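You operate a simulated robot arm through the tools that you are given. There is no shell and no other tool. Be economical: measure what you need, move in short steps, check, and stop when the job is done.

The job below is to be done with a simulated two-armed robot. You get a single attempt, and the scene is never put back.

TASK
Load the brown pile of shells into the green magazine and clamp it in the dock.
Fine: hold the magazine with one hand while loading; loosen the red screw first, tighten it last.

It is judged by the outcome, as a careful person would: the job done as asked, and still so three seconds after it is handed in. It fails if anything else is knocked over, pushed out of place, dropped, spilled or broken.

THE ROBOT
Two 7-joint arms with two-finger parallel grippers on one trunk, on a base that drives. Base frame: it is fixed to the floor where the robot stands at the start and does not move with it; the origin is under the middle of the robot, x ahead of it, y to its left, z up. Readings come in mm, degrees, newtons and seconds.
The left shoulder is at the start at [70, 163, 1356], the right one opposite. With the tool pointing down near the work surface each hand reaches from about 280 to 860 mm from the robot's upright axis, wherever it stands, measured 20 degrees to its own side. Places, roughly: burnt pile of shells (7x4x6 cm) [500, -900, 900]; mag2 [500, -400, 900]; magazine dock [500, -100, 900]; pale pile of shells (7x4x6 cm) [500, -800, 900]; pile of shells (7x4x6 cm) [500, -700, 900]; red dock screw [500, -200, 900]. Payload 3.43 kg a hand.
The TCP of each hand is the grasp point between the finger pads, 34 mm short of the fingertips. In the tool frame z runs along the fingers and y along their closing line. The gripper opens to 128 mm. The fingers are 24 mm wide and 12 mm thick; the gripper's body (48 by 130 mm) begins 96 mm behind the TCP.
Orientation is that of the tool frame in the base frame, as a unit quaternion [x, y, z, w]. With the fingers straight down and closing along the base's y, the tool's x points along the base's -x, its y along +y and its z along -z.

THE INTERFACE
- The arms move only by the tool servo_tool. It takes "left_rows", "right_rows" or both (then of equal length, played together; a hand with none holds still); each is a list of rows, each an object of numbers (a shift or turn left out is 0, a gripper value left out holds the last): "dx", "dy", "dz": the shift along the base's x, y, z in mm; "wx", "wy", "wz": the turn, a rotation vector about the base's x, y, z in degrees. In form: [{"dx": .., "dy": .., "dz": .., "wx": .., "wy": .., "wz": ..}, ...]. A call has 1 to 12 rows; each row is the pose to reach, as a shift and turn from the pose commanded when the call began. "left_gripper" and "right_gripper" are, for a hand that has rows, the finger opening in mm, from 0 to 128, set as the call begins (left out, the last holds). Each row takes 0.2 s and may step no farther than 50 mm and 8.6 degrees from the row before; otherwise, or with a gripper value out of range, the whole call is refused. Where a pose cannot be reached the arm comes as near as it can. A force on the tool above 40 N (or 10 N above the force at the start of the call, whichever is more), or a blocked arm, ends the call early, and 0.2 s more pass. Each finger travels about 153 mm/s and halts on what it meets, pressing with about 39 N; the grip force reading is that of the motor and also rises with nothing between the fingers. The clock runs only during rows and for 0.2 s after the last one: add rows that repeat a pose to give the fingers time. The reply holds the time, the measured pose of the TCP, the force on the tool along the base axes, the opening and the grip force, in the units named above and with some noise, with the torque about the TCP (base axes, N m) and any sound that the robot's microphone picked up.
- Cameras (640 x 400 px; columns grow to the right, rows downward): "scene" is now at [104.4, -58.4, 1591.7]; the picture's right is [-0.66, -0.75, 0.00], its down [-0.49, 0.43, -0.76] and it looks along [0.57, -0.50, -0.65] (base axes); focal length 264 px, centre (320, 200). "left" rides on the left gripper at [76, 11, -160] in its tool frame; the picture's right is [-0.15, 0.99, 0.00], its down [-0.88, -0.13, -0.46] and it looks along [-0.45, -0.07, 0.89] (tool axes); focal length 234 px, centre (320, 200). "right" rides on the right gripper at [76, -11, -160] in its tool frame; the picture's right is [0.15, 0.99, 0.00], its down [-0.88, 0.13, -0.46] and it looks along [-0.45, 0.07, 0.89] (tool axes); focal length 234 px, centre (320, 200). There is no depth. A picture from a camera that has moved, and an enlarged one, comes with that camera's place and axes in the base frame and with its lens. The place of the scene camera against the robot may be out by one fixed shift of up to 25 mm in any direction.
- grab_frame(camera): a new picture of that camera. No time passes.
- slide_trunk(by): slides the trunk up (or, below 0, down) by that many mm; the arms and the scene camera ride with it, the base frame stays. It gives what a move gives, with no picture.
- roll_base(legs): drives the robot by 1 to 6 legs, each [ahead, left, turn to the left] in mm, mm and degrees, along the robot's own axes; the way and the turn of a leg run together, so that a leg with both is an arc; at most 1500 mm and 180 degrees a leg. The arms and the cameras ride along, it lands a little off, and it stops where it bumps. It gives what a move gives.
- turn_head(pan, tilt): turns the head with the scene camera to pan (to the left, within 86 degrees either way) and tilt (down, from -29 to 69), counted from straight ahead of the robot. It gives what a move gives.
- zoom(camera, box): a new picture of the part [left, top, right, bottom] of that camera's present view, enlarged. No time passes.
- close_job(): hands the job in; it is judged then, once.

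Go step by step. Nothing tells you exact positions but the pictures and the camera data: compare them with the known pose of the tool, close in by small moves and look again before you grip or let go. The budget is 120 turns and 92 pictures, counting those below and the enlarged ones. Unless the task says otherwise, let go and move clear before handing in, and close with one line.

The tools are called after "Emit:" as a command line: name --argument value ..., lists and objects as JSON in quotes. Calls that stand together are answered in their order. servo_tool: Moves the arms, as the interface text tells. Its arguments: {"type":"object","properties":{"left_rows":{"type":"array","items":{"type":"object","properties":{"dx":{"type":"number"},"dy":{"type":"number"},"dz":{"type":"number"},"wx":{"type":"number"},"wy":{"type":"number"},"wz":{"type":"number"}}}},"left_gripper":{"type":"number"},"right_rows":{"type":"array","items":{"type":"object","properties":{"dx":{"type":"number"},"dy":{"type":"number"},"dz":{"type":"number"},"wx":{"type":"number"},"wy":{"type":"number"},"wz":{"type":"number"}}}},"right_gripper":{"type":"number"}},"required":[]} The other tools are called the same way: slide_trunk (by) slides the trunk up or down; roll_base (legs) drives the base; turn_head (pan, tilt) turns the head that bears the scene camera; grab_frame (camera) takes a picture; zoom (camera, box) takes an enlarged picture of a part of a camera's view; close_job () hands the job in.

At the start:

```text
time_s: 0.0
left_eef_pos: [569.9, -64.1, 1199.4]
left_tool_rot: [0.0, 1.0, 0.0, -0.001]
left_ft_force: [0.2, -0.5, -0.2]
left_wrist_torque: [0.01, -0.01, 0.01]
left_gripper_width: 128.1
left_gripper_force: 0.1
right_eef_pos: [347.4, -490.5, 1279.0]
right_tool_rot: [0.0, 1.0, 0.0, 0.0]
right_ft_force: [0.7, 0.1, 0.2]
right_wrist_torque: [-0.02, 0.05, 0.0]
right_gripper_width: 128.1
right_gripper_force: 0.2
trunk travel left (down, up): [-837.0, 103.0]
robot x, y, heading: [0.9, 2.3, 0.2]
head pan, tilt: [-41.1, 40.7]
```

scene: 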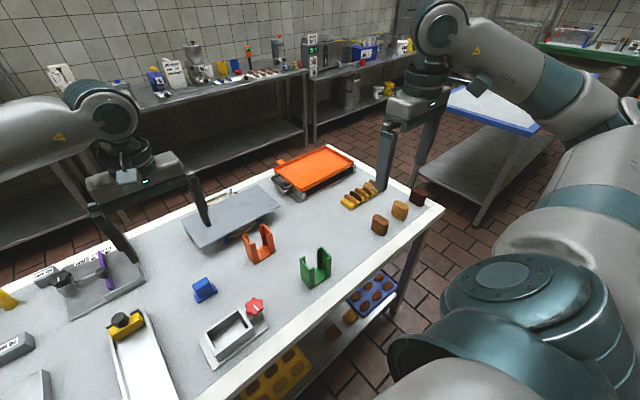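
right: 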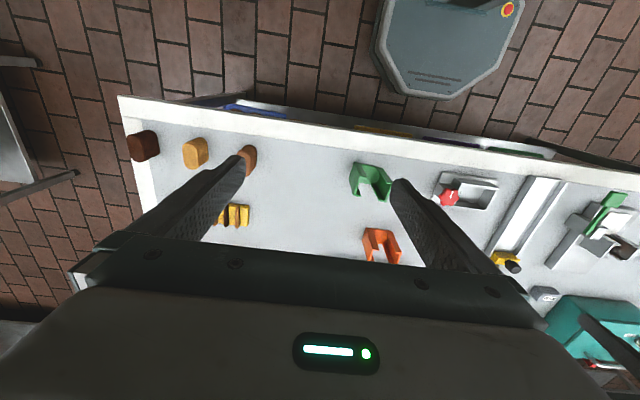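
left: 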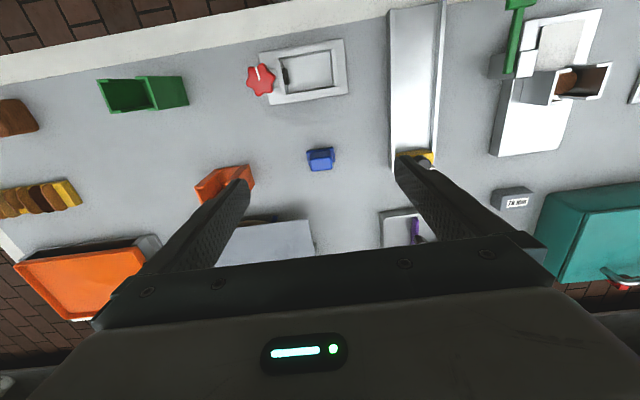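

I see the table with three single shell piles on the right, a green magazine, an orange magazine, and the dock with a red screw. I'll take closer looks first.

Emit:
zoom --camera "scene" --box '[180, 220, 350, 370]'

Emit:
zoom --camera "scene" --box '[280, 140, 450, 290]'

Emit:
zoom --camera "left" --box '[80, 20, 370, 200]'

```text
2.67 times, centred on (265, 295) of scene
camera zoom: at [104.4, -58.4, 1591.7], right [-0.66, -0.75, 0.0], down [-0.49, 0.43, -0.76], along [0.57, -0.5, -0.65], focal length 704 px, centre (467, -53)
```

zoom: 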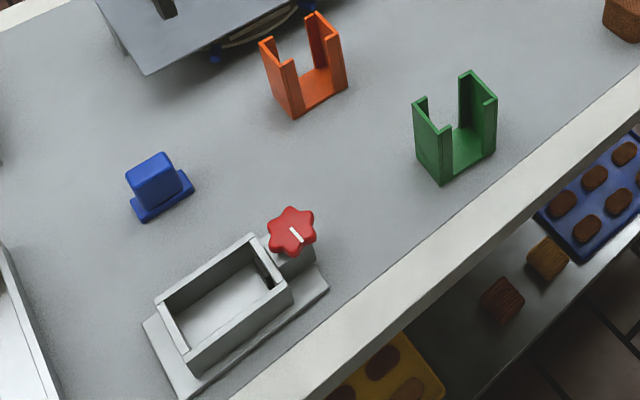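

```text
2.67 times, centred on (365, 215) of scene
camera zoom: at [104.4, -58.4, 1591.7], right [-0.66, -0.75, 0.0], down [-0.49, 0.43, -0.76], along [0.57, -0.5, -0.65], focal length 704 px, centre (200, 160)
```

zoom: 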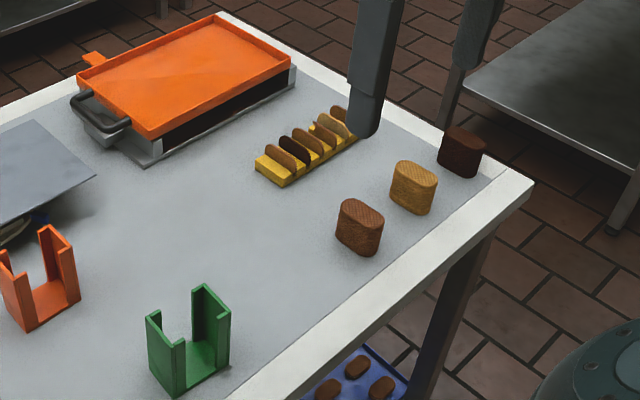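

```text
2.21 times, centred on (225, 110) of left
camera zoom: at [494.3, -52.7, 1358.7], right [0.15, 0.99, 0.0], down [0.88, -0.13, 0.46], along [0.45, -0.07, -0.89], focal length 517 px, centre (530, 399)
```

zoom: 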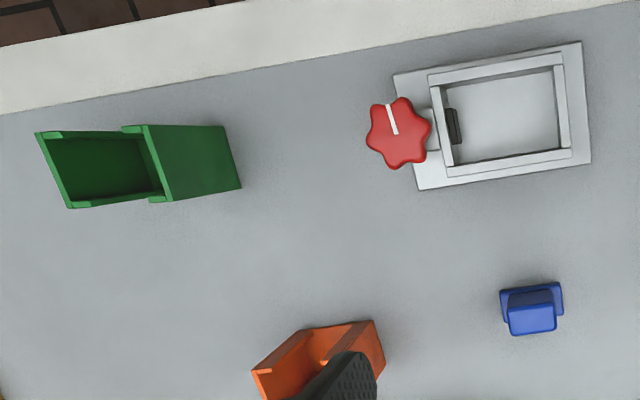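

The scene is clear: brown pile nearest the green magazine, dock near (475,-75), knob near (478,-154). I'll drive right so that both arms can reach everything, and then look down.

Emit:
roll_base --legs '[[0, -340, 0]]'

Emit:
turn_head --pan 15 --tilt 55

Emit:
grab_frame --camera "scene"

Emit:
grab_frame --camera "left"

Emit:
grab_frame --camera "right"

```text
time_s: 2.2
left_eef_pos: [570.5, -392.4, 1198.3]
left_tool_rot: [0.002, 1.0, 0.0, 0.0]
left_ft_force: [-0.2, 0.4, -0.2]
left_wrist_torque: [-0.02, -0.01, -0.01]
left_gripper_width: 128.0
left_gripper_force: 0.1
right_eef_pos: [348.7, -817.6, 1279.9]
right_tool_rot: [0.001, 1.0, -0.001, 0.001]
right_ft_force: [0.2, 0.1, -0.1]
right_wrist_torque: [-0.02, 0.02, -0.01]
right_gripper_width: 128.0
right_gripper_force: 0.1
trunk travel left (down, up): [-837.0, 103.0]
robot x, y, heading: [1.5, -331.7, -0.1]
head pan, tilt: [-41.1, 40.7]
```

```text
time_s: 3.4
left_eef_pos: [569.8, -394.0, 1197.8]
left_tool_rot: [0.0, 1.0, 0.0, 0.001]
left_ft_force: [-0.6, 0.5, 0.2]
left_wrist_torque: [-0.02, 0.02, 0.01]
left_gripper_width: 128.0
left_gripper_force: 0.2
right_eef_pos: [347.5, -819.3, 1278.5]
right_tool_rot: [0.001, 1.0, 0.001, 0.0]
right_ft_force: [0.0, -0.1, 0.1]
right_wrist_torque: [-0.02, 0.0, 0.02]
right_gripper_width: 128.0
right_gripper_force: 0.1
trunk travel left (down, up): [-837.0, 103.0]
robot x, y, heading: [-0.0, -330.2, -0.3]
head pan, tilt: [15.0, 55.0]
```

```text
85 pictures are left
camera scene: at [110.0, -313.7, 1572.1], right [0.26, -0.97, 0.0], down [-0.79, -0.21, -0.57], along [0.55, 0.15, -0.82], focal length 264 px, centre (320, 200)
```

scene: 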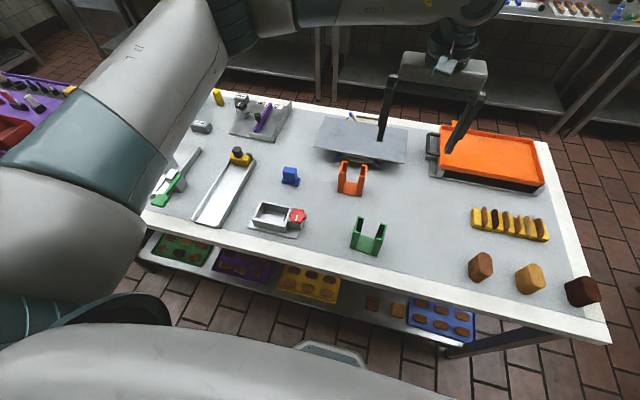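

```text
84 pictures are left
camera left: at [494.0, -382.8, 1358.7], right [0.15, 0.99, 0.0], down [0.88, -0.13, 0.46], along [0.45, -0.07, -0.89], focal length 234 px, centre (320, 200)
```

left: 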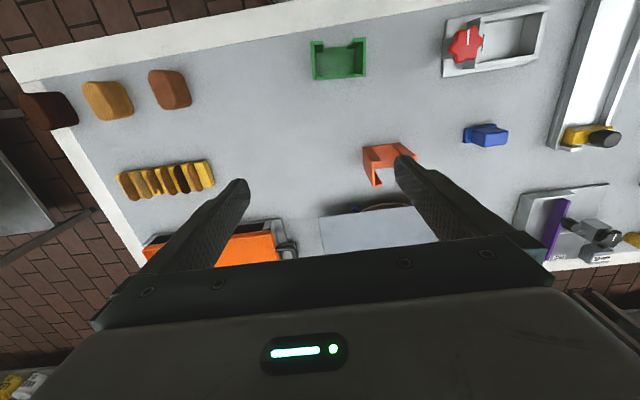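

```text
83 pictures are left
camera right: at [272.2, -832.3, 1438.6], right [-0.14, 0.99, 0.0], down [0.88, 0.13, 0.46], along [0.45, 0.07, -0.89], focal length 234 px, centre (320, 200)
```

right: 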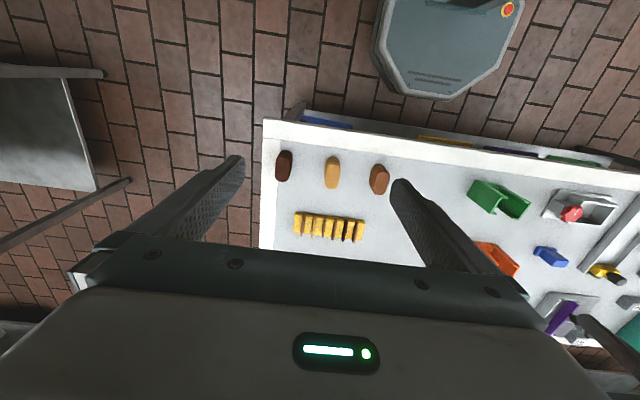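

Pile ≈(470,-653), magazine ≈(471,-349), knob ≈(478,-148). I'll bring the left hand over the dock and the right hand over the pile for close views.

Emit:
servo_tool --left_rows '[{"dx": -9, "dy": 35, "dz": -21}, {"dx": -18, "dy": 70, "dz": -42}, {"dx": -27, "dy": 105, "dz": -63}, {"dx": -36, "dy": 140, "dz": -84}, {"dx": -45, "dy": 175, "dz": -105}, {"dx": -54, "dy": 210, "dz": -126}, {"dx": -63, "dy": 245, "dz": -147}, {"dx": -70, "dy": 284, "dz": -168}]' --right_rows '[{"dx": 19, "dy": 20, "dz": -28}, {"dx": 38, "dy": 41, "dz": -56}, {"dx": 57, "dy": 61, "dz": -84}, {"dx": 76, "dy": 82, "dz": -112}, {"dx": 95, "dy": 102, "dz": -140}, {"dx": 114, "dy": 123, "dz": -168}, {"dx": 133, "dy": 143, "dz": -196}, {"dx": 153, "dy": 164, "dz": -224}]'

Emit:
grab_frame --camera "left"

Emit:
grab_frame --camera "right"

Emit:
zoom --camera "scene" --box '[230, 180, 410, 270]'

```text
time_s: 5.2
left_eef_pos: [502.2, -108.7, 1029.9]
left_tool_rot: [0.001, 1.0, -0.001, -0.001]
left_ft_force: [-0.7, -0.5, 0.3]
left_wrist_torque: [-0.03, 0.02, 0.01]
left_gripper_width: 127.9
left_gripper_force: 0.1
right_eef_pos: [498.1, -653.5, 1055.9]
right_tool_rot: [0.002, 1.0, -0.002, 0.0]
right_ft_force: [0.2, -0.4, 0.0]
right_wrist_torque: [-0.05, -0.03, -0.01]
right_gripper_width: 128.1
right_gripper_force: 0.0
trunk travel left (down, up): [-837.0, 103.0]
robot x, y, heading: [-1.0, -328.7, -0.1]
head pan, tilt: [15.0, 55.0]
```

```text
82 pictures are left
camera left: at [426.6, -97.0, 1190.3], right [0.15, 0.99, 0.0], down [0.88, -0.13, 0.46], along [0.45, -0.07, -0.89], focal length 234 px, centre (320, 200)
```

left: 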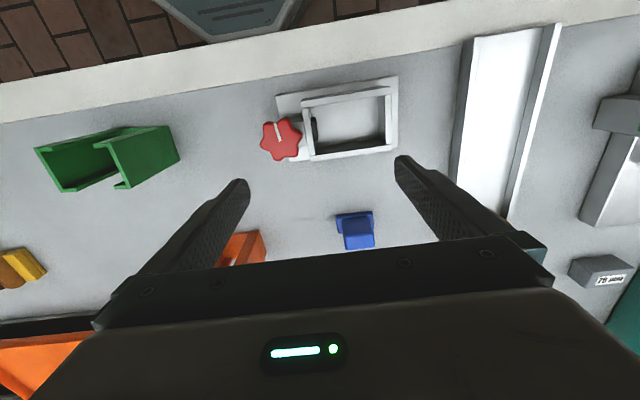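

```text
81 pictures are left
camera right: at [423.3, -664.5, 1215.9], right [-0.14, 0.99, 0.0], down [0.88, 0.13, 0.46], along [0.45, 0.06, -0.89], focal length 234 px, centre (320, 200)
```

right: 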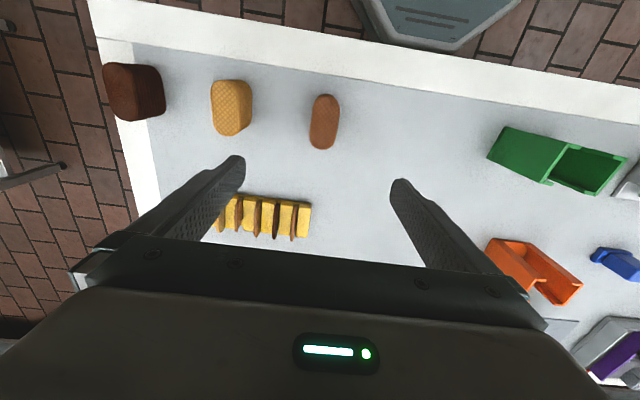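

```text
3.56 times, centred on (320, 225) of scene
camera zoom: at [110.4, -310.4, 1572.1], right [0.26, -0.97, 0.0], down [-0.79, -0.21, -0.57], along [0.55, 0.15, -0.82], focal length 938 px, centre (320, 111)
```

zoom: 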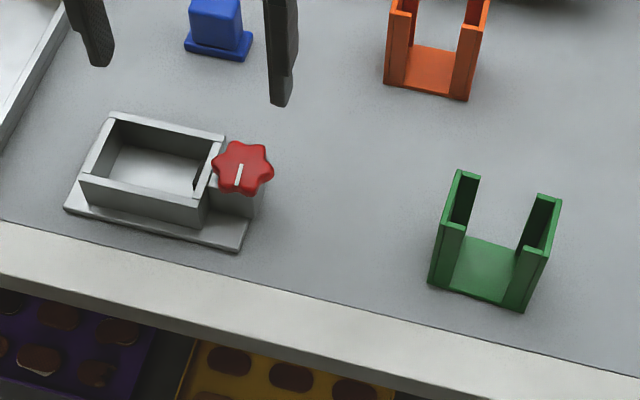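

Now zooms on the knob/dock, on the pile and on the magazine.

Emit:
zoom --camera "left" --box '[240, 60, 420, 175]'

Emit:
zoom --camera "right" --box '[270, 70, 380, 170]'

Emit:
zoom --camera "left" --box '[20, 110, 200, 210]'

```text
3.48 times, centred on (330, 118) of left
camera zoom: at [426.6, -97.0, 1190.3], right [0.15, 0.99, 0.0], down [0.88, -0.13, 0.46], along [0.45, -0.07, -0.89], focal length 814 px, centre (285, 487)
```

zoom: 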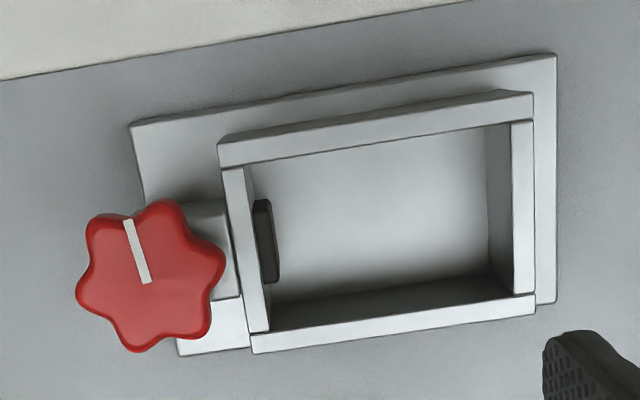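

```text
4.00 times, centred on (325, 120) of right
camera zoom: at [423.3, -664.5, 1215.9], right [-0.14, 0.99, 0.0], down [0.88, 0.13, 0.46], along [0.45, 0.06, -0.89], focal length 937 px, centre (300, 520)
```

zoom: 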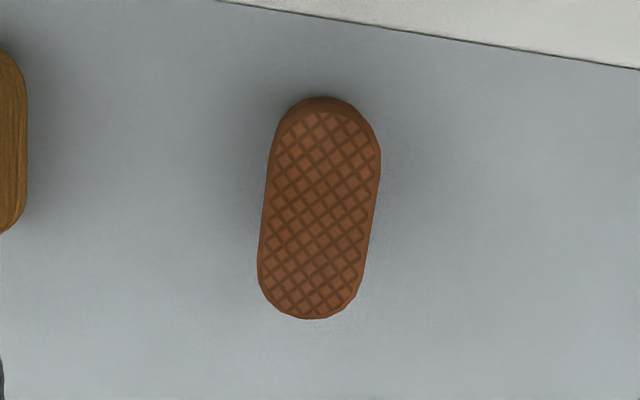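

```text
3.56 times, centred on (110, 160) of left
camera zoom: at [426.6, -97.0, 1190.3], right [0.15, 0.99, 0.0], down [0.88, -0.13, 0.46], along [0.45, -0.07, -0.89], focal length 833 px, centre (1067, 342)
```

zoom: 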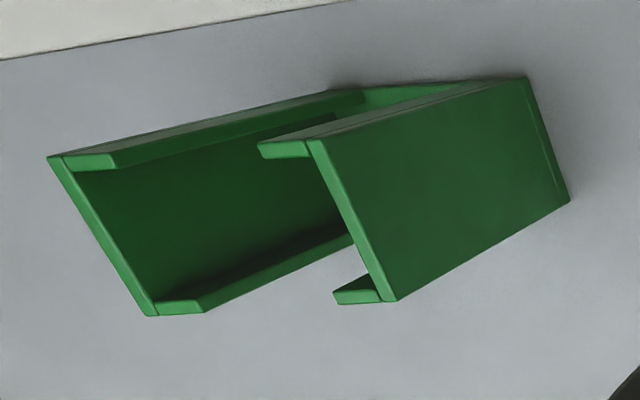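

Magazine: 76×50×100 mm at centre (471,-351), open slots facing ±x. Pile at (468,-652), long axis along x (yaw ≈5°), so it needs a quarter turn before loading. Knob at ≈(479,-151,920), vertical axis. I'll first place the left hand above the knob, closing along the mark direction.

Emit:
servo_tool --left_rows '[{"dx": -3, "dy": -4, "dz": -2, "wz": -8.2}, {"dx": -5, "dy": -8, "dz": -5, "wz": -16.4}, {"dx": -8, "dy": -12, "dz": -8, "wz": -24.6}, {"dx": -10, "dy": -17, "dz": -11, "wz": -32.8}, {"dx": -12, "dy": -21, "dz": -15, "wz": -41}, {"dx": -14, "dy": -25, "dz": -20, "wz": -49.2}, {"dx": -16, "dy": -30, "dz": -25, "wz": -57.4}, {"dx": -18, "dy": -34, "dz": -30, "wz": -65.6}, {"dx": -20, "dy": -38, "dz": -35, "wz": -73.8}, {"dx": -22, "dy": -42, "dz": -40, "wz": -82}, {"dx": -22, "dy": -42, "dz": -40, "wz": -82}]' --left_gripper 85

Emit:
grab_frame --camera "left"

Emit:
zoom --camera "scene" --box '[220, 170, 340, 250]'

```text
time_s: 7.6
left_eef_pos: [475.8, -150.6, 992.2]
left_tool_rot: [0.657, 0.754, -0.001, 0.001]
left_ft_force: [-0.3, 1.0, -0.4]
left_wrist_torque: [-0.06, -0.05, 0.0]
left_gripper_width: 85.2
left_gripper_force: 0.0
right_eef_pos: [497.6, -654.4, 1055.6]
right_tool_rot: [0.0, 1.0, -0.002, 0.0]
right_ft_force: [-0.7, 0.2, -0.7]
right_wrist_torque: [-0.01, -0.01, 0.02]
right_gripper_width: 127.8
right_gripper_force: 0.0
trunk travel left (down, up): [-837.0, 103.0]
robot x, y, heading: [-0.8, -330.6, -0.1]
head pan, tilt: [15.0, 55.0]
```

```text
76 pictures are left
camera left: at [476.3, -73.8, 1150.9], right [1.0, -0.01, 0.0], down [-0.01, -0.89, 0.46], along [0.0, -0.46, -0.89], focal length 234 px, centre (320, 200)
```

left: 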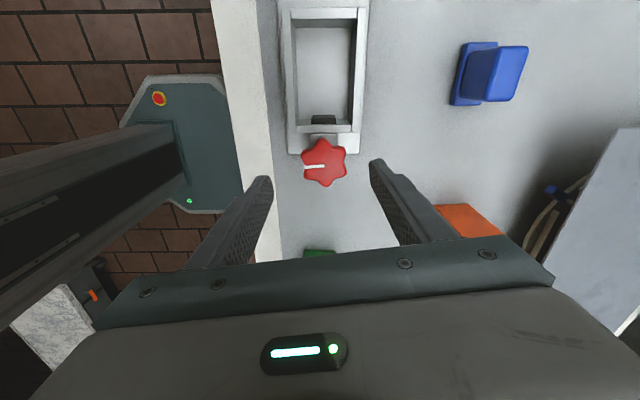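

```text
5.00 times, centred on (280, 210) of scene
camera zoom: at [108.0, -310.9, 1572.1], right [0.26, -0.97, 0.0], down [-0.79, -0.21, -0.57], along [0.56, 0.15, -0.82], focal length 1319 px, centre (520, 150)
```

zoom: 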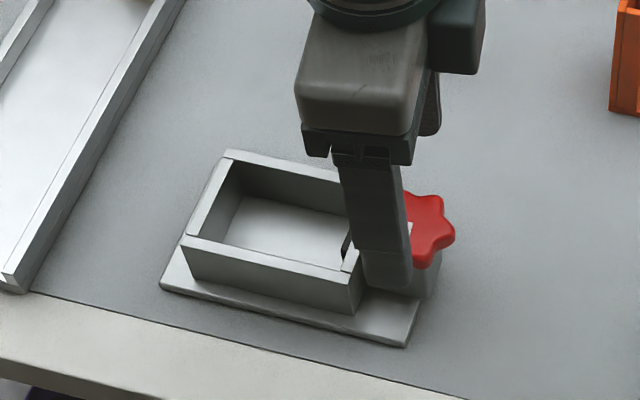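

Knob is at about (480,-150) and the fingers straddle it along the mark. I'll lower to tip height ≈909 and look.

Emit:
servo_tool --left_rows '[{"dx": 2, "dz": -15}, {"dx": 4, "dz": -30}, {"dx": 4, "dz": -48}, {"dx": 4, "dz": -48}]'

Emit:
grab_frame --camera "left"

Emit:
zoom --camera "scene" --box '[220, 170, 340, 250]'

```text
time_s: 8.6
left_eef_pos: [480.6, -152.8, 942.2]
left_tool_rot: [0.656, 0.754, 0.0, 0.001]
left_ft_force: [-0.7, 0.2, -0.4]
left_wrist_torque: [0.03, 0.02, 0.0]
left_gripper_width: 85.0
left_gripper_force: 0.2
right_eef_pos: [498.8, -655.5, 1054.8]
right_tool_rot: [0.002, 1.0, 0.001, 0.0]
right_ft_force: [0.3, -0.5, -0.1]
right_wrist_torque: [0.04, 0.03, 0.01]
right_gripper_width: 127.9
right_gripper_force: 0.2
trunk travel left (down, up): [-837.0, 103.0]
robot x, y, heading: [-2.2, -330.9, -0.0]
head pan, tilt: [15.0, 55.0]
```

```text
74 pictures are left
camera left: at [481.7, -76.7, 1102.5], right [1.0, -0.01, 0.0], down [-0.01, -0.89, 0.46], along [0.0, -0.46, -0.89], focal length 234 px, centre (320, 200)
```

left: 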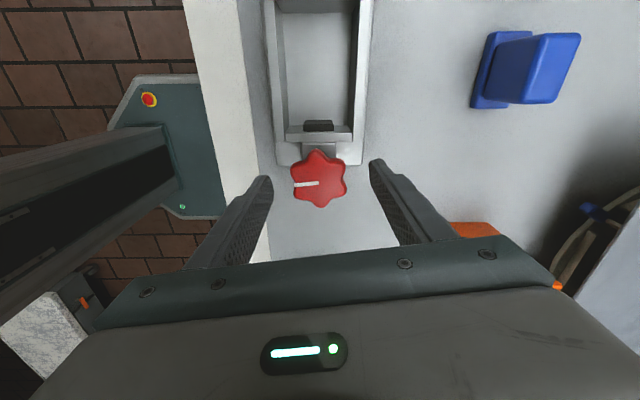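

```text
5.00 times, centred on (280, 210) of scene
camera zoom: at [110.3, -314.9, 1572.0], right [0.26, -0.97, 0.0], down [-0.79, -0.21, -0.57], along [0.55, 0.15, -0.82], focal length 1319 px, centre (520, 150)
```

zoom: 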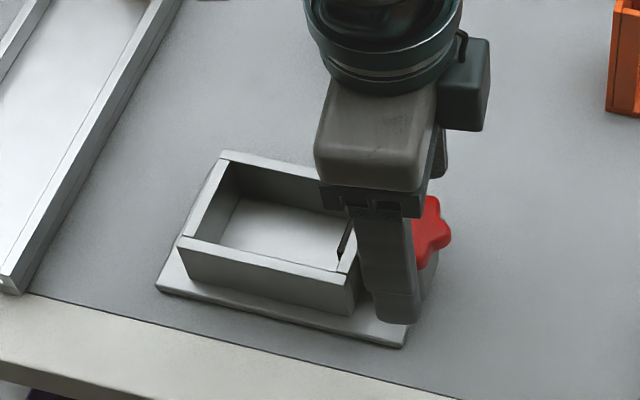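

Aligned. Closing on the knob.

Emit:
servo_tool --left_rows '[{"dz": 0}, {"dz": 0}, {"dz": 0}]' --left_gripper 35

Emit:
zoom --camera "left" --box '[220, 80, 420, 220]'

```text
time_s: 9.4
left_eef_pos: [480.3, -152.8, 941.7]
left_tool_rot: [0.657, 0.754, 0.0, 0.002]
left_ft_force: [-2.0, -1.6, 0.4]
left_wrist_torque: [-1.01, -0.21, 0.03]
left_gripper_width: 48.1
left_gripper_force: 44.7
right_eef_pos: [496.9, -655.8, 1056.6]
right_tool_rot: [0.001, 1.0, -0.001, 0.001]
right_ft_force: [1.2, 1.0, 0.4]
right_wrist_torque: [0.0, 0.0, 0.05]
right_gripper_width: 127.8
right_gripper_force: 0.0
trunk travel left (down, up): [-837.0, 103.0]
robot x, y, heading: [2.1, -329.0, 0.1]
head pan, tilt: [15.0, 55.0]
```

```text
2.86 times, centred on (320, 150) of left
camera zoom: at [481.2, -75.8, 1102.4], right [1.0, -0.01, 0.0], down [-0.01, -0.89, 0.46], along [0.0, -0.46, -0.89], focal length 669 px, centre (320, 343)
```

zoom: 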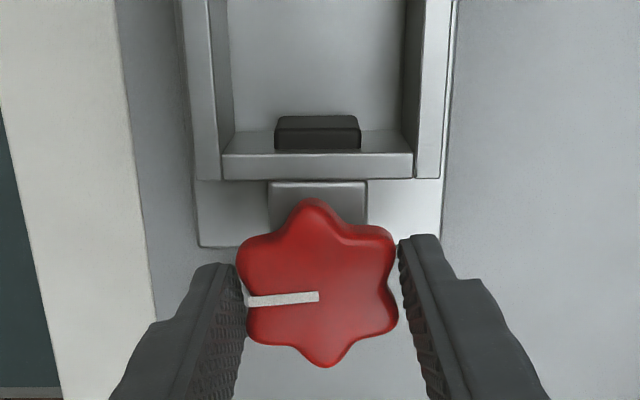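

Gripped at 48 mm, flat across two lobes on each side. Turning counter-clockwise to loosen.

Emit:
servo_tool --left_rows '[{"wz": 8}, {"wz": 16}, {"wz": 24}, {"wz": 32}, {"wz": 40}, {"wz": 48}, {"wz": 56}, {"wz": 64}, {"wz": 72}, {"wz": 80}, {"wz": 88}, {"wz": 88}]'

Emit:
grab_frame --camera "left"

```text
time_s: 12.0
left_eef_pos: [482.1, -149.0, 942.4]
left_tool_rot: [-0.053, 0.999, 0.0, 0.001]
left_ft_force: [9.3, 16.1, 13.7]
left_wrist_torque: [0.17, 0.56, -0.04]
left_gripper_width: 48.2
left_gripper_force: 44.6
right_eef_pos: [499.1, -653.2, 1056.0]
right_tool_rot: [0.001, 1.0, 0.0, 0.0]
right_ft_force: [-0.4, -0.5, -0.2]
right_wrist_torque: [0.01, 0.0, 0.02]
right_gripper_width: 128.1
right_gripper_force: 0.0
trunk travel left (down, up): [-837.0, 103.0]
robot x, y, heading: [1.6, -329.8, -0.1]
head pan, tilt: [15.0, 55.0]
```

```text
71 pictures are left
camera left: at [405.6, -146.7, 1102.4], right [0.04, 1.0, 0.0], down [0.89, -0.04, 0.46], along [0.46, -0.02, -0.89], focal length 234 px, centre (320, 200)
```

left: 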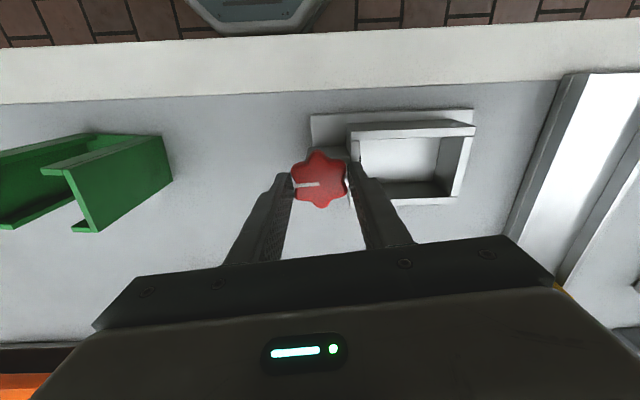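

Emit:
zoom --camera "left" --box '[270, 90, 500, 230]'

Emit:
zoom --camera "scene" --box '[220, 170, 340, 250]'

```text
2.78 times, centred on (385, 160) of left
camera zoom: at [405.6, -146.7, 1102.4], right [0.04, 1.0, 0.0], down [0.89, -0.04, 0.46], along [0.46, -0.02, -0.89], focal length 652 px, centre (139, 311)
```

zoom: 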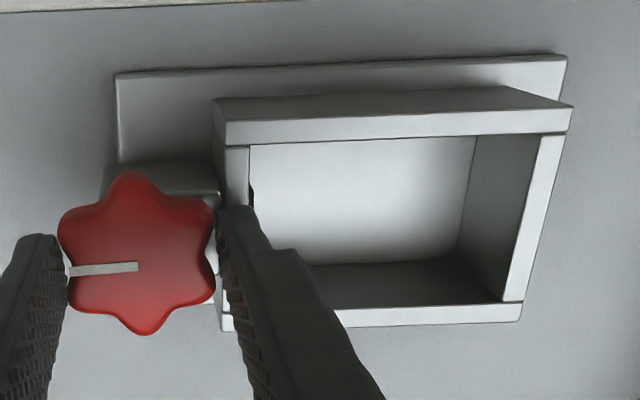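

```text
5.00 times, centred on (280, 210) of scene
camera zoom: at [110.3, -311.2, 1572.1], right [0.26, -0.97, 0.0], down [-0.79, -0.21, -0.57], along [0.55, 0.15, -0.82], focal length 1319 px, centre (520, 150)
```

zoom: 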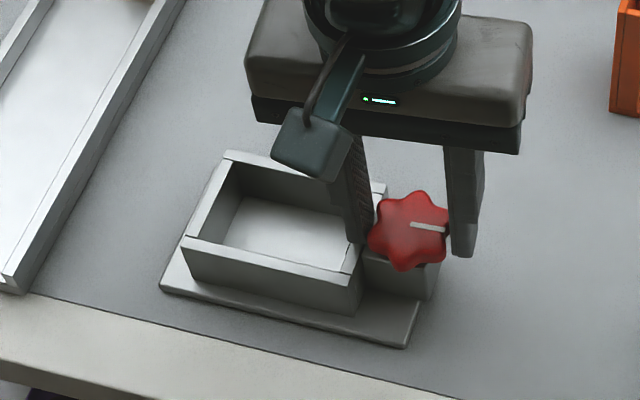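

The pad has pulled back. I'll turn on a little farther to see whether there is a stop.

Emit:
servo_tool --left_rows '[{"dx": 1, "dy": 1, "dz": 1, "wz": 8}, {"dx": 1, "dy": 1, "dz": 1, "wz": 16}, {"dx": 1, "dy": 1, "dz": 1, "wz": 24}, {"dx": 1, "dy": 1, "dz": 1, "wz": 32}, {"dx": 1, "dy": 1, "dz": 1, "wz": 40}, {"dx": 1, "dy": 1, "dz": 1, "wz": 48}, {"dx": 1, "dy": 1, "dz": 1, "wz": 56}, {"dx": 1, "dy": 1, "dz": 1, "wz": 64}, {"dx": 1, "dy": 1, "dz": 1, "wz": 72}, {"dx": 1, "dy": 1, "dz": 1, "wz": 80}, {"dx": 1, "dy": 1, "dz": 1, "wz": 88}]'

Emit:
zoom --camera "scene" --box '[220, 170, 340, 250]'

Emit:
grab_frame --camera "left"

```text
time_s: 14.4
left_eef_pos: [480.3, -149.7, 943.3]
left_tool_rot: [0.731, -0.683, -0.002, 0.001]
left_ft_force: [-24.4, 20.3, -22.8]
left_wrist_torque: [0.16, 0.43, -0.3]
left_gripper_width: 48.4
left_gripper_force: 45.1
right_eef_pos: [496.7, -651.2, 1056.4]
right_tool_rot: [0.001, 1.0, -0.002, 0.0]
right_ft_force: [-0.3, 0.2, 0.6]
right_wrist_torque: [-0.02, 0.0, 0.0]
right_gripper_width: 128.1
right_gripper_force: 0.2
trunk travel left (down, up): [-837.0, 103.0]
robot x, y, heading: [-2.1, -330.5, -0.2]
head pan, tilt: [15.0, 55.0]
```

```text
5.00 times, centred on (280, 210) of scene
camera zoom: at [108.0, -309.2, 1572.0], right [0.26, -0.97, 0.0], down [-0.79, -0.21, -0.57], along [0.56, 0.15, -0.82], focal length 1319 px, centre (520, 150)
```

zoom: 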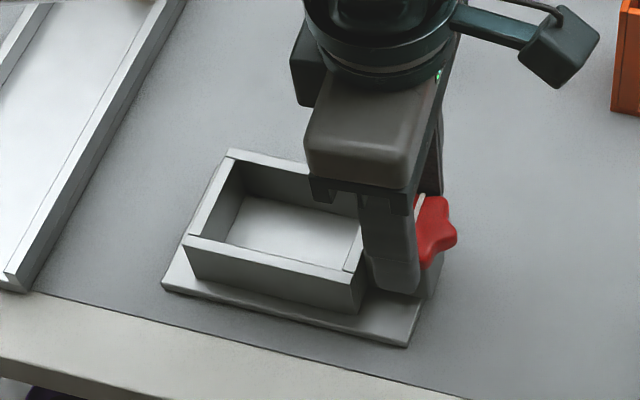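

```text
67 pictures are left
camera left: at [475.0, -224.6, 1102.7], right [-1.0, 0.08, 0.01], down [0.07, 0.89, 0.46], along [0.03, 0.46, -0.89], focal length 234 px, centre (320, 200)
```

left: 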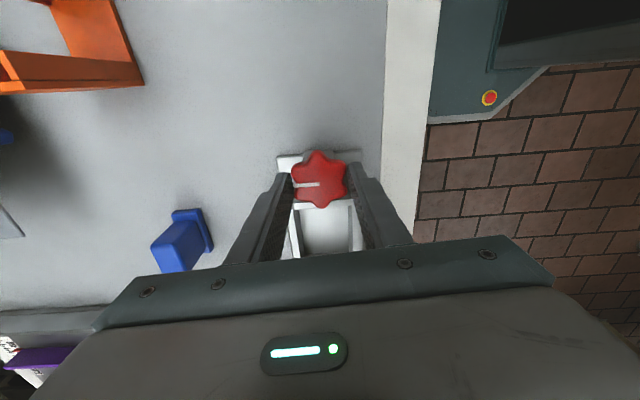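

The knob has turned about 176°. Releasing and rising to check the pad.

Emit:
servo_tool --left_rows '[{"dz": 0}, {"dz": 0}, {"dz": 20}, {"dz": 50}, {"dz": 80}]' --left_gripper 85

Emit:
servo_tool --left_rows '[{"dy": -10, "dz": 10, "wz": -8.5}, {"dy": -20, "dz": 20, "wz": -17}, {"dy": -30, "dz": 30, "wz": -25.5}, {"dy": -40, "dz": 40, "wz": -34}, {"dy": -50, "dz": 50, "wz": -42.5}, {"dy": -50, "dz": 50, "wz": -51}, {"dy": -50, "dz": 50, "wz": -59.5}, {"dy": -50, "dz": 50, "wz": -68}, {"dy": -50, "dz": 50, "wz": -76.5}, {"dy": -50, "dz": 50, "wz": -85}, {"dy": -50, "dz": 50, "wz": -93.5}]'

Emit:
grab_frame --camera "left"

Emit:
zoom --camera "scene" --box '[220, 170, 340, 250]'

```text
time_s: 15.6
left_eef_pos: [482.1, -149.8, 1023.5]
left_tool_rot: [0.731, -0.683, 0.0, 0.0]
left_ft_force: [0.1, -0.7, 0.2]
left_wrist_torque: [0.01, -0.01, -0.01]
left_gripper_width: 85.0
left_gripper_force: 0.1
right_eef_pos: [497.7, -653.8, 1055.5]
right_tool_rot: [0.001, 1.0, -0.001, 0.0]
right_ft_force: [-0.1, 0.4, 0.3]
right_wrist_torque: [-0.03, -0.02, 0.0]
right_gripper_width: 128.0
right_gripper_force: 0.0
trunk travel left (down, up): [-837.0, 103.0]
robot x, y, heading: [-0.1, -330.2, -0.4]
head pan, tilt: [15.0, 55.0]
```

```text
time_s: 18.0
left_eef_pos: [482.8, -200.0, 1073.6]
left_tool_rot: [-0.002, 1.0, 0.0, 0.001]
left_ft_force: [0.6, 0.5, -0.6]
left_wrist_torque: [-0.02, -0.01, -0.02]
left_gripper_width: 85.1
left_gripper_force: 0.3
right_eef_pos: [498.0, -655.0, 1054.5]
right_tool_rot: [0.001, 1.0, 0.0, 0.001]
right_ft_force: [-0.3, 0.4, 0.0]
right_wrist_torque: [0.0, 0.02, 0.03]
right_gripper_width: 128.0
right_gripper_force: 0.1
trunk travel left (down, up): [-837.0, 103.0]
robot x, y, heading: [-1.4, -329.3, 0.0]
head pan, tilt: [15.0, 55.0]
```

```text
66 pictures are left
camera left: at [406.9, -189.7, 1233.5], right [0.14, 0.99, 0.0], down [0.88, -0.13, 0.46], along [0.45, -0.06, -0.89], focal length 234 px, centre (320, 200)
```

left: 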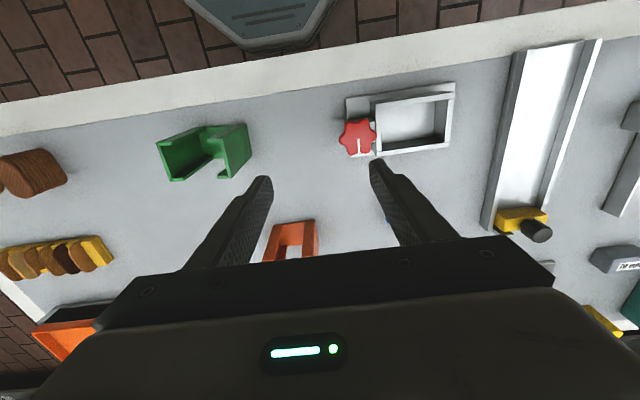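

```text
5.00 times, centred on (280, 210) of scene
camera zoom: at [110.1, -313.7, 1572.0], right [0.26, -0.97, 0.0], down [-0.79, -0.21, -0.57], along [0.55, 0.15, -0.82], focal length 1319 px, centre (520, 150)
```

zoom: 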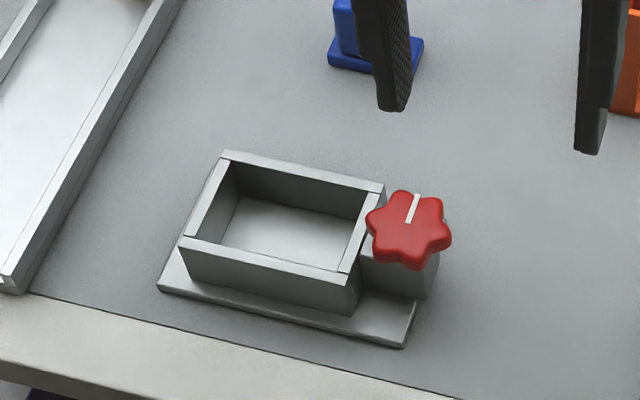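

The pad is fully back. Now measure the magazine more exactly from here, and from the right hand's camera.

Emit:
zoom --camera "left" --box '[140, 105, 270, 195]'

Emit:
zoom --camera "right" --box '[470, 110, 640, 210]'

```text
4.44 times, centred on (205, 150) of left
camera zoom: at [406.9, -189.7, 1233.5], right [0.14, 0.99, 0.0], down [0.88, -0.13, 0.46], along [0.45, -0.06, -0.89], focal length 1041 px, centre (831, 422)
```

zoom: 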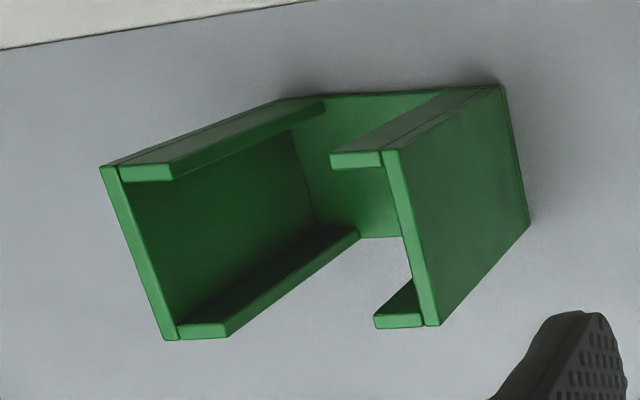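

```text
3.76 times, centred on (555, 160) of right
camera zoom: at [423.0, -667.1, 1215.4], right [-0.14, 0.99, 0.0], down [0.88, 0.13, 0.46], along [0.45, 0.07, -0.89], focal length 882 px, centre (-565, 351)
```

zoom: 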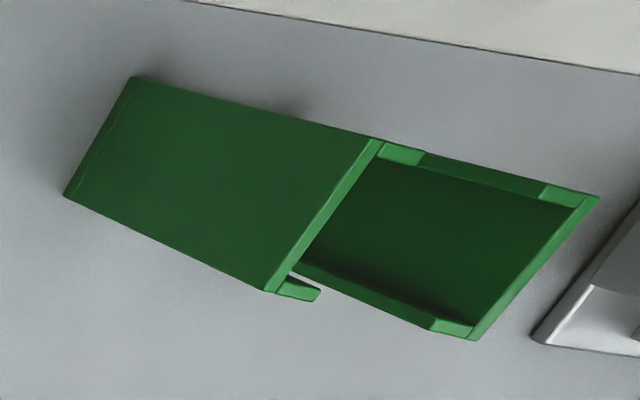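

Magazine centre (471,-351.6), yaw ≈ -5.7°, 79×49×100, slot 42 mm wide. I'll turn the left hand to close along the magazine's short side, and centre the right hand above the pile.

Emit:
servo_tool --left_rows '[{"dy": -5, "dz": 0, "wz": 8.4}, {"dx": -2, "dy": -10, "wz": 16.8}, {"dx": -3, "dy": -18, "wz": 25.2}, {"dx": -4, "dy": -26, "wz": 33.6}, {"dx": -5, "dy": -34, "wz": 42}, {"dx": -6, "dy": -42, "wz": 50.4}, {"dx": -6, "dy": -50, "wz": 58.8}, {"dx": -6, "dy": -58, "wz": 67.2}, {"dx": -6, "dy": -64, "wz": 75.6}, {"dx": -6, "dy": -70, "wz": 84.1}, {"dx": -6, "dy": -70, "wz": 84.1}]' --left_gripper 90 --right_rows '[{"dx": -8, "dz": -10, "wz": 1.5}, {"dx": -15, "dz": -20, "wz": 3}, {"dx": -22, "dy": 1, "dz": -30, "wz": 5.5}, {"dx": -29.5, "dy": 1.5, "dz": -40, "wz": 5.5}, {"dx": -29.5, "dy": 1.5, "dz": -55, "wz": 5.5}, {"dx": -29.5, "dy": 1.5, "dz": -55, "wz": 5.5}, {"dx": -29.5, "dy": 1.5, "dz": -55, "wz": 5.5}, {"dx": -29.5, "dy": 1.5, "dz": -55, "wz": 5.5}, {"dx": -29.5, "dy": 1.5, "dz": -55, "wz": 5.5}, {"dx": -29.5, "dy": 1.5, "dz": -55, "wz": 5.5}, {"dx": -29.5, "dy": 1.5, "dz": -55, "wz": 5.5}]' --right_gripper 75

Emit:
servo_tool --left_rows '[{"wx": -7, "wy": 0.7}, {"wx": -14, "wy": 1.4}, {"wx": -21, "wy": 2.1}, {"wx": -28, "wy": 2.8}, {"wx": -34.8, "wy": 3.5}, {"wx": -34.8, "wy": 3.5}]'

Emit:
grab_frame --camera "left"

Emit:
grab_frame --camera "right"

```text
time_s: 20.4
left_eef_pos: [476.9, -270.1, 1073.6]
left_tool_rot: [-0.673, 0.739, 0.0, -0.001]
left_ft_force: [1.0, 0.5, 0.5]
left_wrist_torque: [0.0, -0.02, -0.03]
left_gripper_width: 89.9
left_gripper_force: 0.1
right_eef_pos: [470.7, -655.3, 1000.8]
right_tool_rot: [-0.047, 0.999, 0.0, 0.0]
right_ft_force: [-0.2, -0.3, 0.0]
right_wrist_torque: [0.02, 0.01, 0.03]
right_gripper_width: 75.1
right_gripper_force: 0.0
trunk travel left (down, up): [-837.0, 103.0]
robot x, y, heading: [-5.6, -330.8, 0.1]
head pan, tilt: [15.0, 55.0]
```

```text
time_s: 21.8
left_eef_pos: [476.4, -271.4, 1072.6]
left_tool_rot: [-0.642, 0.706, -0.202, -0.223]
left_ft_force: [-0.2, 0.1, 0.6]
left_wrist_torque: [0.0, 0.05, -0.01]
left_gripper_width: 90.0
left_gripper_force: 0.0
right_eef_pos: [470.0, -655.6, 999.8]
right_tool_rot: [-0.048, 0.999, 0.0, 0.0]
right_ft_force: [-0.2, 0.2, -0.6]
right_wrist_torque: [0.04, -0.02, -0.03]
right_gripper_width: 74.8
right_gripper_force: 0.0
trunk travel left (down, up): [-837.0, 103.0]
robot x, y, heading: [0.7, -329.8, -0.2]
head pan, tilt: [15.0, 55.0]
```

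```text
62 pictures are left
camera left: at [469.0, -241.1, 1247.9], right [-0.97, 0.21, -0.08], down [0.22, 0.97, -0.13], along [0.05, -0.15, -0.99], focal length 234 px, centre (320, 200)
```

left: 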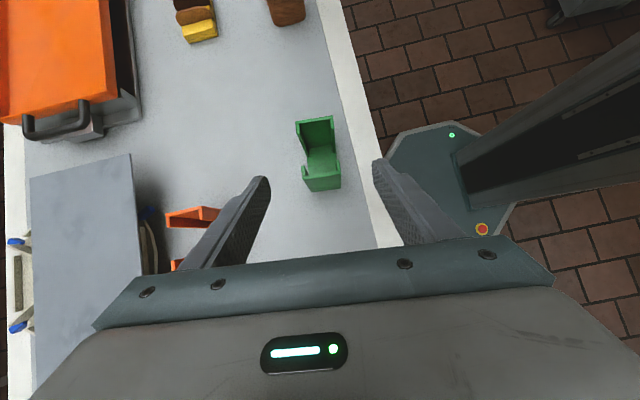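

```text
61 pictures are left
camera right: at [397.5, -675.4, 1160.0], right [-0.24, 0.97, 0.0], down [0.86, 0.21, 0.46], along [0.44, 0.11, -0.89], focal length 234 px, centre (320, 200)
```

right: 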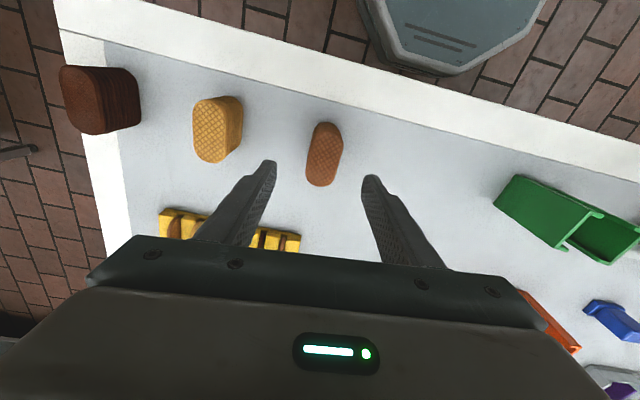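

Emit:
zoom --camera "right" --box '[250, 100, 410, 200]'

Emit:
zoom --camera "left" --box '[240, 100, 400, 200]'

```text
4.00 times, centred on (330, 150) of right
camera zoom: at [397.5, -675.4, 1160.0], right [-0.24, 0.97, 0.0], down [0.86, 0.21, 0.46], along [0.44, 0.11, -0.89], focal length 937 px, centre (280, 400)
```

zoom: 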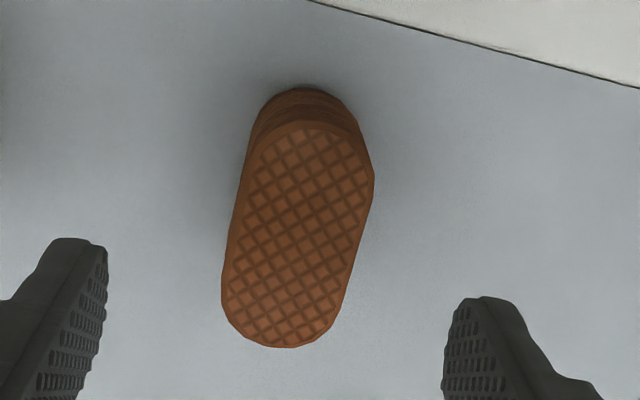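

```text
4.00 times, centred on (320, 150) of left
camera zoom: at [469.0, -241.1, 1247.9], right [-0.97, 0.21, -0.08], down [0.22, 0.97, -0.13], along [0.05, -0.15, -0.99], focal length 937 px, centre (320, 400)
```

zoom: 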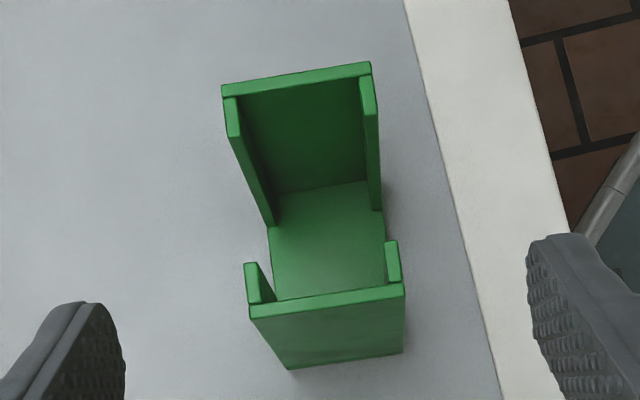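

Pile centre (469.3,-652.6), yaw ≈7°; magazine centre ≈(471.3,-353). Lowering both hands to grasp height.

Emit:
servo_tool --left_rows '[{"dy": -15, "dz": -35}, {"dy": -25, "dz": -70}, {"dy": -34, "dz": -105}, {"dy": -34, "dz": -133}, {"dy": -34, "dz": -133}]' --right_rows '[{"dx": -1, "dy": 2.8, "dz": -20, "wz": 1.2}, {"dx": -1, "dy": 2.8, "dz": -45, "wz": 1.2}, {"dx": -1, "dy": 2.8, "dz": -70, "wz": 1.2}, {"dx": -1, "dy": 2.8, "dz": -95, "wz": 1.2}, {"dx": -1, "dy": 2.8, "dz": -95, "wz": 1.2}]'

Emit:
grab_frame --camera "left"

Emit:
grab_frame --camera "right"

Emit:
zoom --camera "scene" --box '[310, 190, 520, 310]'

```text
time_s: 23.0
left_eef_pos: [474.4, -305.9, 939.5]
left_tool_rot: [-0.641, 0.706, -0.201, -0.224]
left_ft_force: [0.1, 0.3, 0.2]
left_wrist_torque: [0.02, 0.04, 0.02]
left_gripper_width: 90.2
left_gripper_force: 0.0
right_eef_pos: [470.7, -654.1, 905.9]
right_tool_rot: [-0.057, 0.998, 0.0, -0.001]
right_ft_force: [-0.6, -0.2, 1.0]
right_wrist_torque: [-0.01, -0.04, -0.02]
right_gripper_width: 75.2
right_gripper_force: 0.0
trunk travel left (down, up): [-837.0, 103.0]
robot x, y, heading: [-1.2, -326.3, 0.1]
head pan, tilt: [15.0, 55.0]
```

```text
58 pictures are left
camera left: at [467.3, -275.9, 1114.7], right [-0.97, 0.22, -0.08], down [0.22, 0.97, -0.13], along [0.05, -0.15, -0.99], focal length 234 px, centre (320, 200)
```

left: 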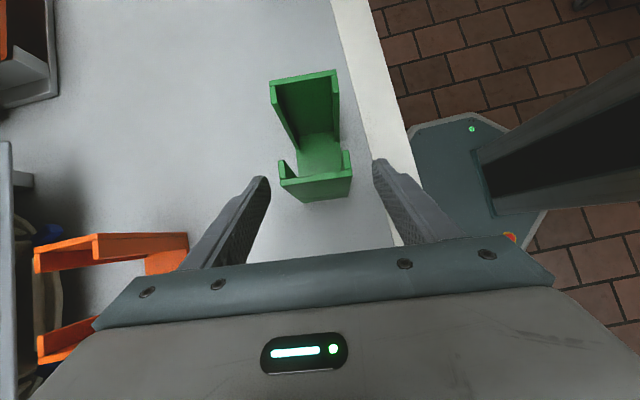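

```text
57 pictures are left
camera right: at [397.3, -674.7, 1065.4], right [-0.26, 0.97, 0.0], down [0.86, 0.23, 0.46], along [0.44, 0.12, -0.89], focal length 234 px, centre (320, 200)
```

right: 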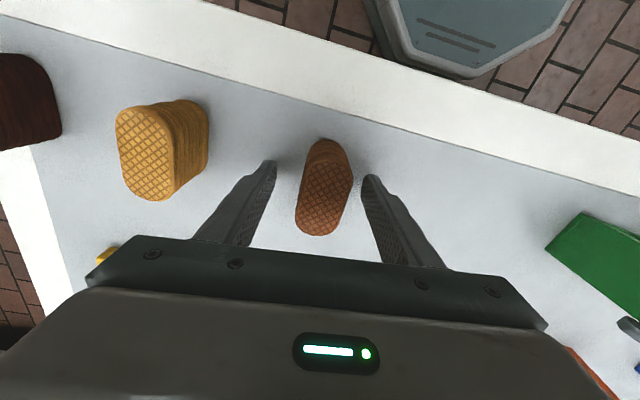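

```text
3.05 times, centred on (415, 250) of scene
camera zoom: at [109.7, -313.6, 1572.1], right [0.26, -0.97, 0.0], down [-0.79, -0.21, -0.57], along [0.55, 0.15, -0.82], focal length 804 px, centre (30, 48)
```

zoom: 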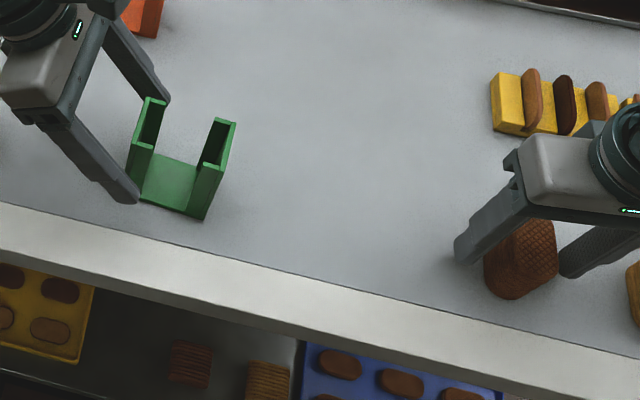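

Both are straddled correctly. Closing both.

Emit:
servo_tool --left_rows '[{"dx": 0}, {"dx": 0}, {"dx": 0}, {"dx": 0}]' --left_gripper 38 --right_rows '[{"dx": 0}, {"dx": 0}, {"dx": 0}, {"dx": 0}]' --right_gripper 22

Emit:
grab_frame --camera "left"

Emit:
grab_frame --camera "right"

```text
time_s: 24.0
left_eef_pos: [476.2, -306.3, 939.3]
left_tool_rot: [-0.641, 0.706, -0.201, -0.223]
left_ft_force: [0.3, 0.3, 0.8]
left_wrist_torque: [-0.1, -0.03, 0.05]
left_gripper_width: 49.5
left_gripper_force: 38.8
right_eef_pos: [470.2, -653.8, 905.6]
right_tool_rot: [-0.057, 0.998, 0.001, 0.0]
right_ft_force: [0.0, 1.5, -1.1]
right_wrist_torque: [0.03, 0.05, 0.02]
right_gripper_width: 34.2
right_gripper_force: 38.9
trunk travel left (down, up): [-837.0, 103.0]
robot x, y, heading: [-0.9, -330.1, -0.1]
head pan, tilt: [15.0, 55.0]
```

```text
55 pictures are left
camera left: at [467.6, -275.7, 1114.8], right [-0.97, 0.21, -0.08], down [0.22, 0.97, -0.13], along [0.05, -0.15, -0.99], focal length 234 px, centre (320, 200)
```

left: 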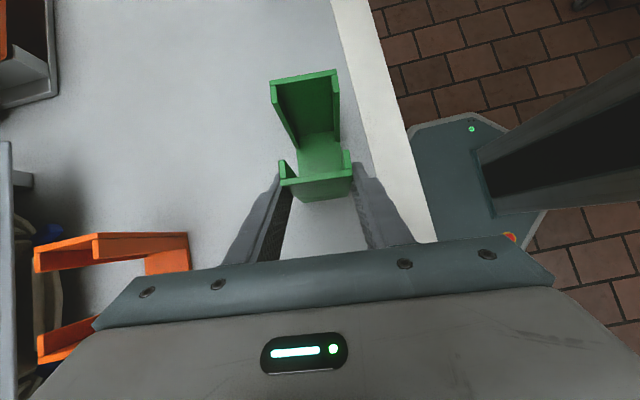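

```text
54 pictures are left
camera right: at [397.6, -674.6, 1065.6], right [-0.26, 0.97, 0.0], down [0.86, 0.23, 0.46], along [0.44, 0.12, -0.89], focal length 234 px, centre (320, 200)
```

right: 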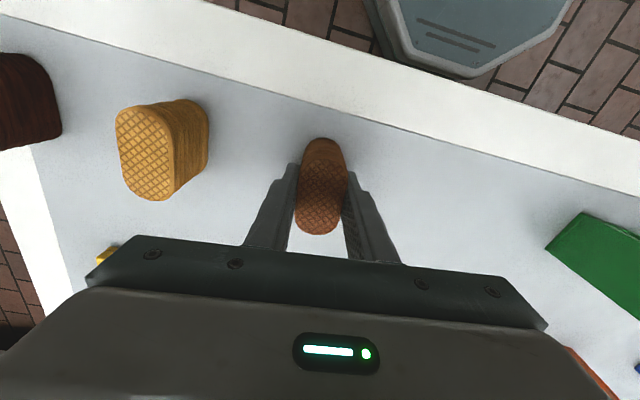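

Both held (49.5 mm and 34.2 mm). Test-lifting the pile a little.

Emit:
servo_tool --right_rows '[{"dz": 6}, {"dz": 12}, {"dz": 12}]'

Emit:
zoom --camera "scene" --box '[420, 220, 560, 310]'

Emit:
zoom --camera "right" --box '[250, 110, 410, 270]'

```text
time_s: 24.8
left_eef_pos: [474.6, -307.3, 940.6]
left_tool_rot: [-0.642, 0.706, -0.201, -0.223]
left_ft_force: [-0.4, 0.3, 0.0]
left_wrist_torque: [-0.08, -0.05, 0.01]
left_gripper_width: 49.9
left_gripper_force: 38.9
right_eef_pos: [469.9, -653.8, 916.9]
right_tool_rot: [-0.057, 0.998, -0.001, 0.0]
right_ft_force: [0.3, -0.3, -0.6]
right_wrist_torque: [0.0, -0.02, 0.01]
right_gripper_width: 34.0
right_gripper_force: 39.2
trunk travel left (down, up): [-837.0, 103.0]
robot x, y, heading: [0.2, -332.0, -0.2]
head pan, tilt: [15.0, 55.0]
```

```text
4.44 times, centred on (490, 265) of scene
camera zoom: at [110.1, -313.5, 1572.0], right [0.26, -0.97, 0.0], down [-0.79, -0.21, -0.57], along [0.55, 0.15, -0.82], focal length 1173 px, centre (-436, -89)
```

zoom: 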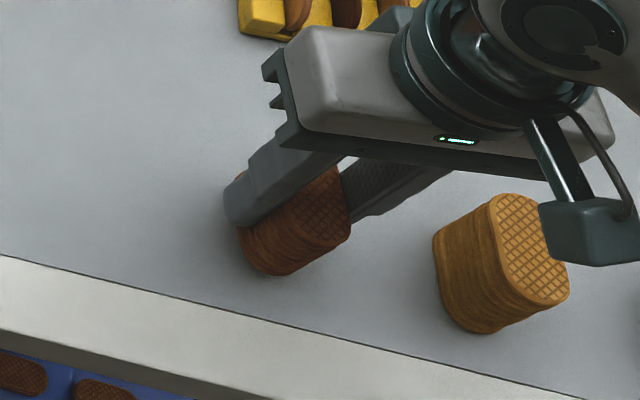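

```text
2.50 times, centred on (330, 190) of right
camera zoom: at [397.1, -673.7, 1076.4], right [-0.26, 0.97, 0.0], down [0.86, 0.23, 0.46], along [0.44, 0.12, -0.89], focal length 585 px, centre (295, 225)
```

zoom: 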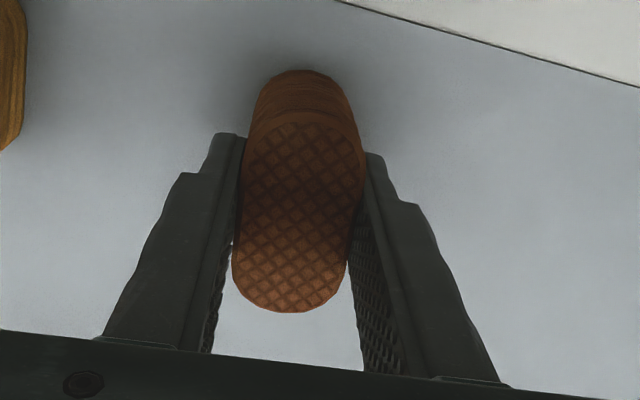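

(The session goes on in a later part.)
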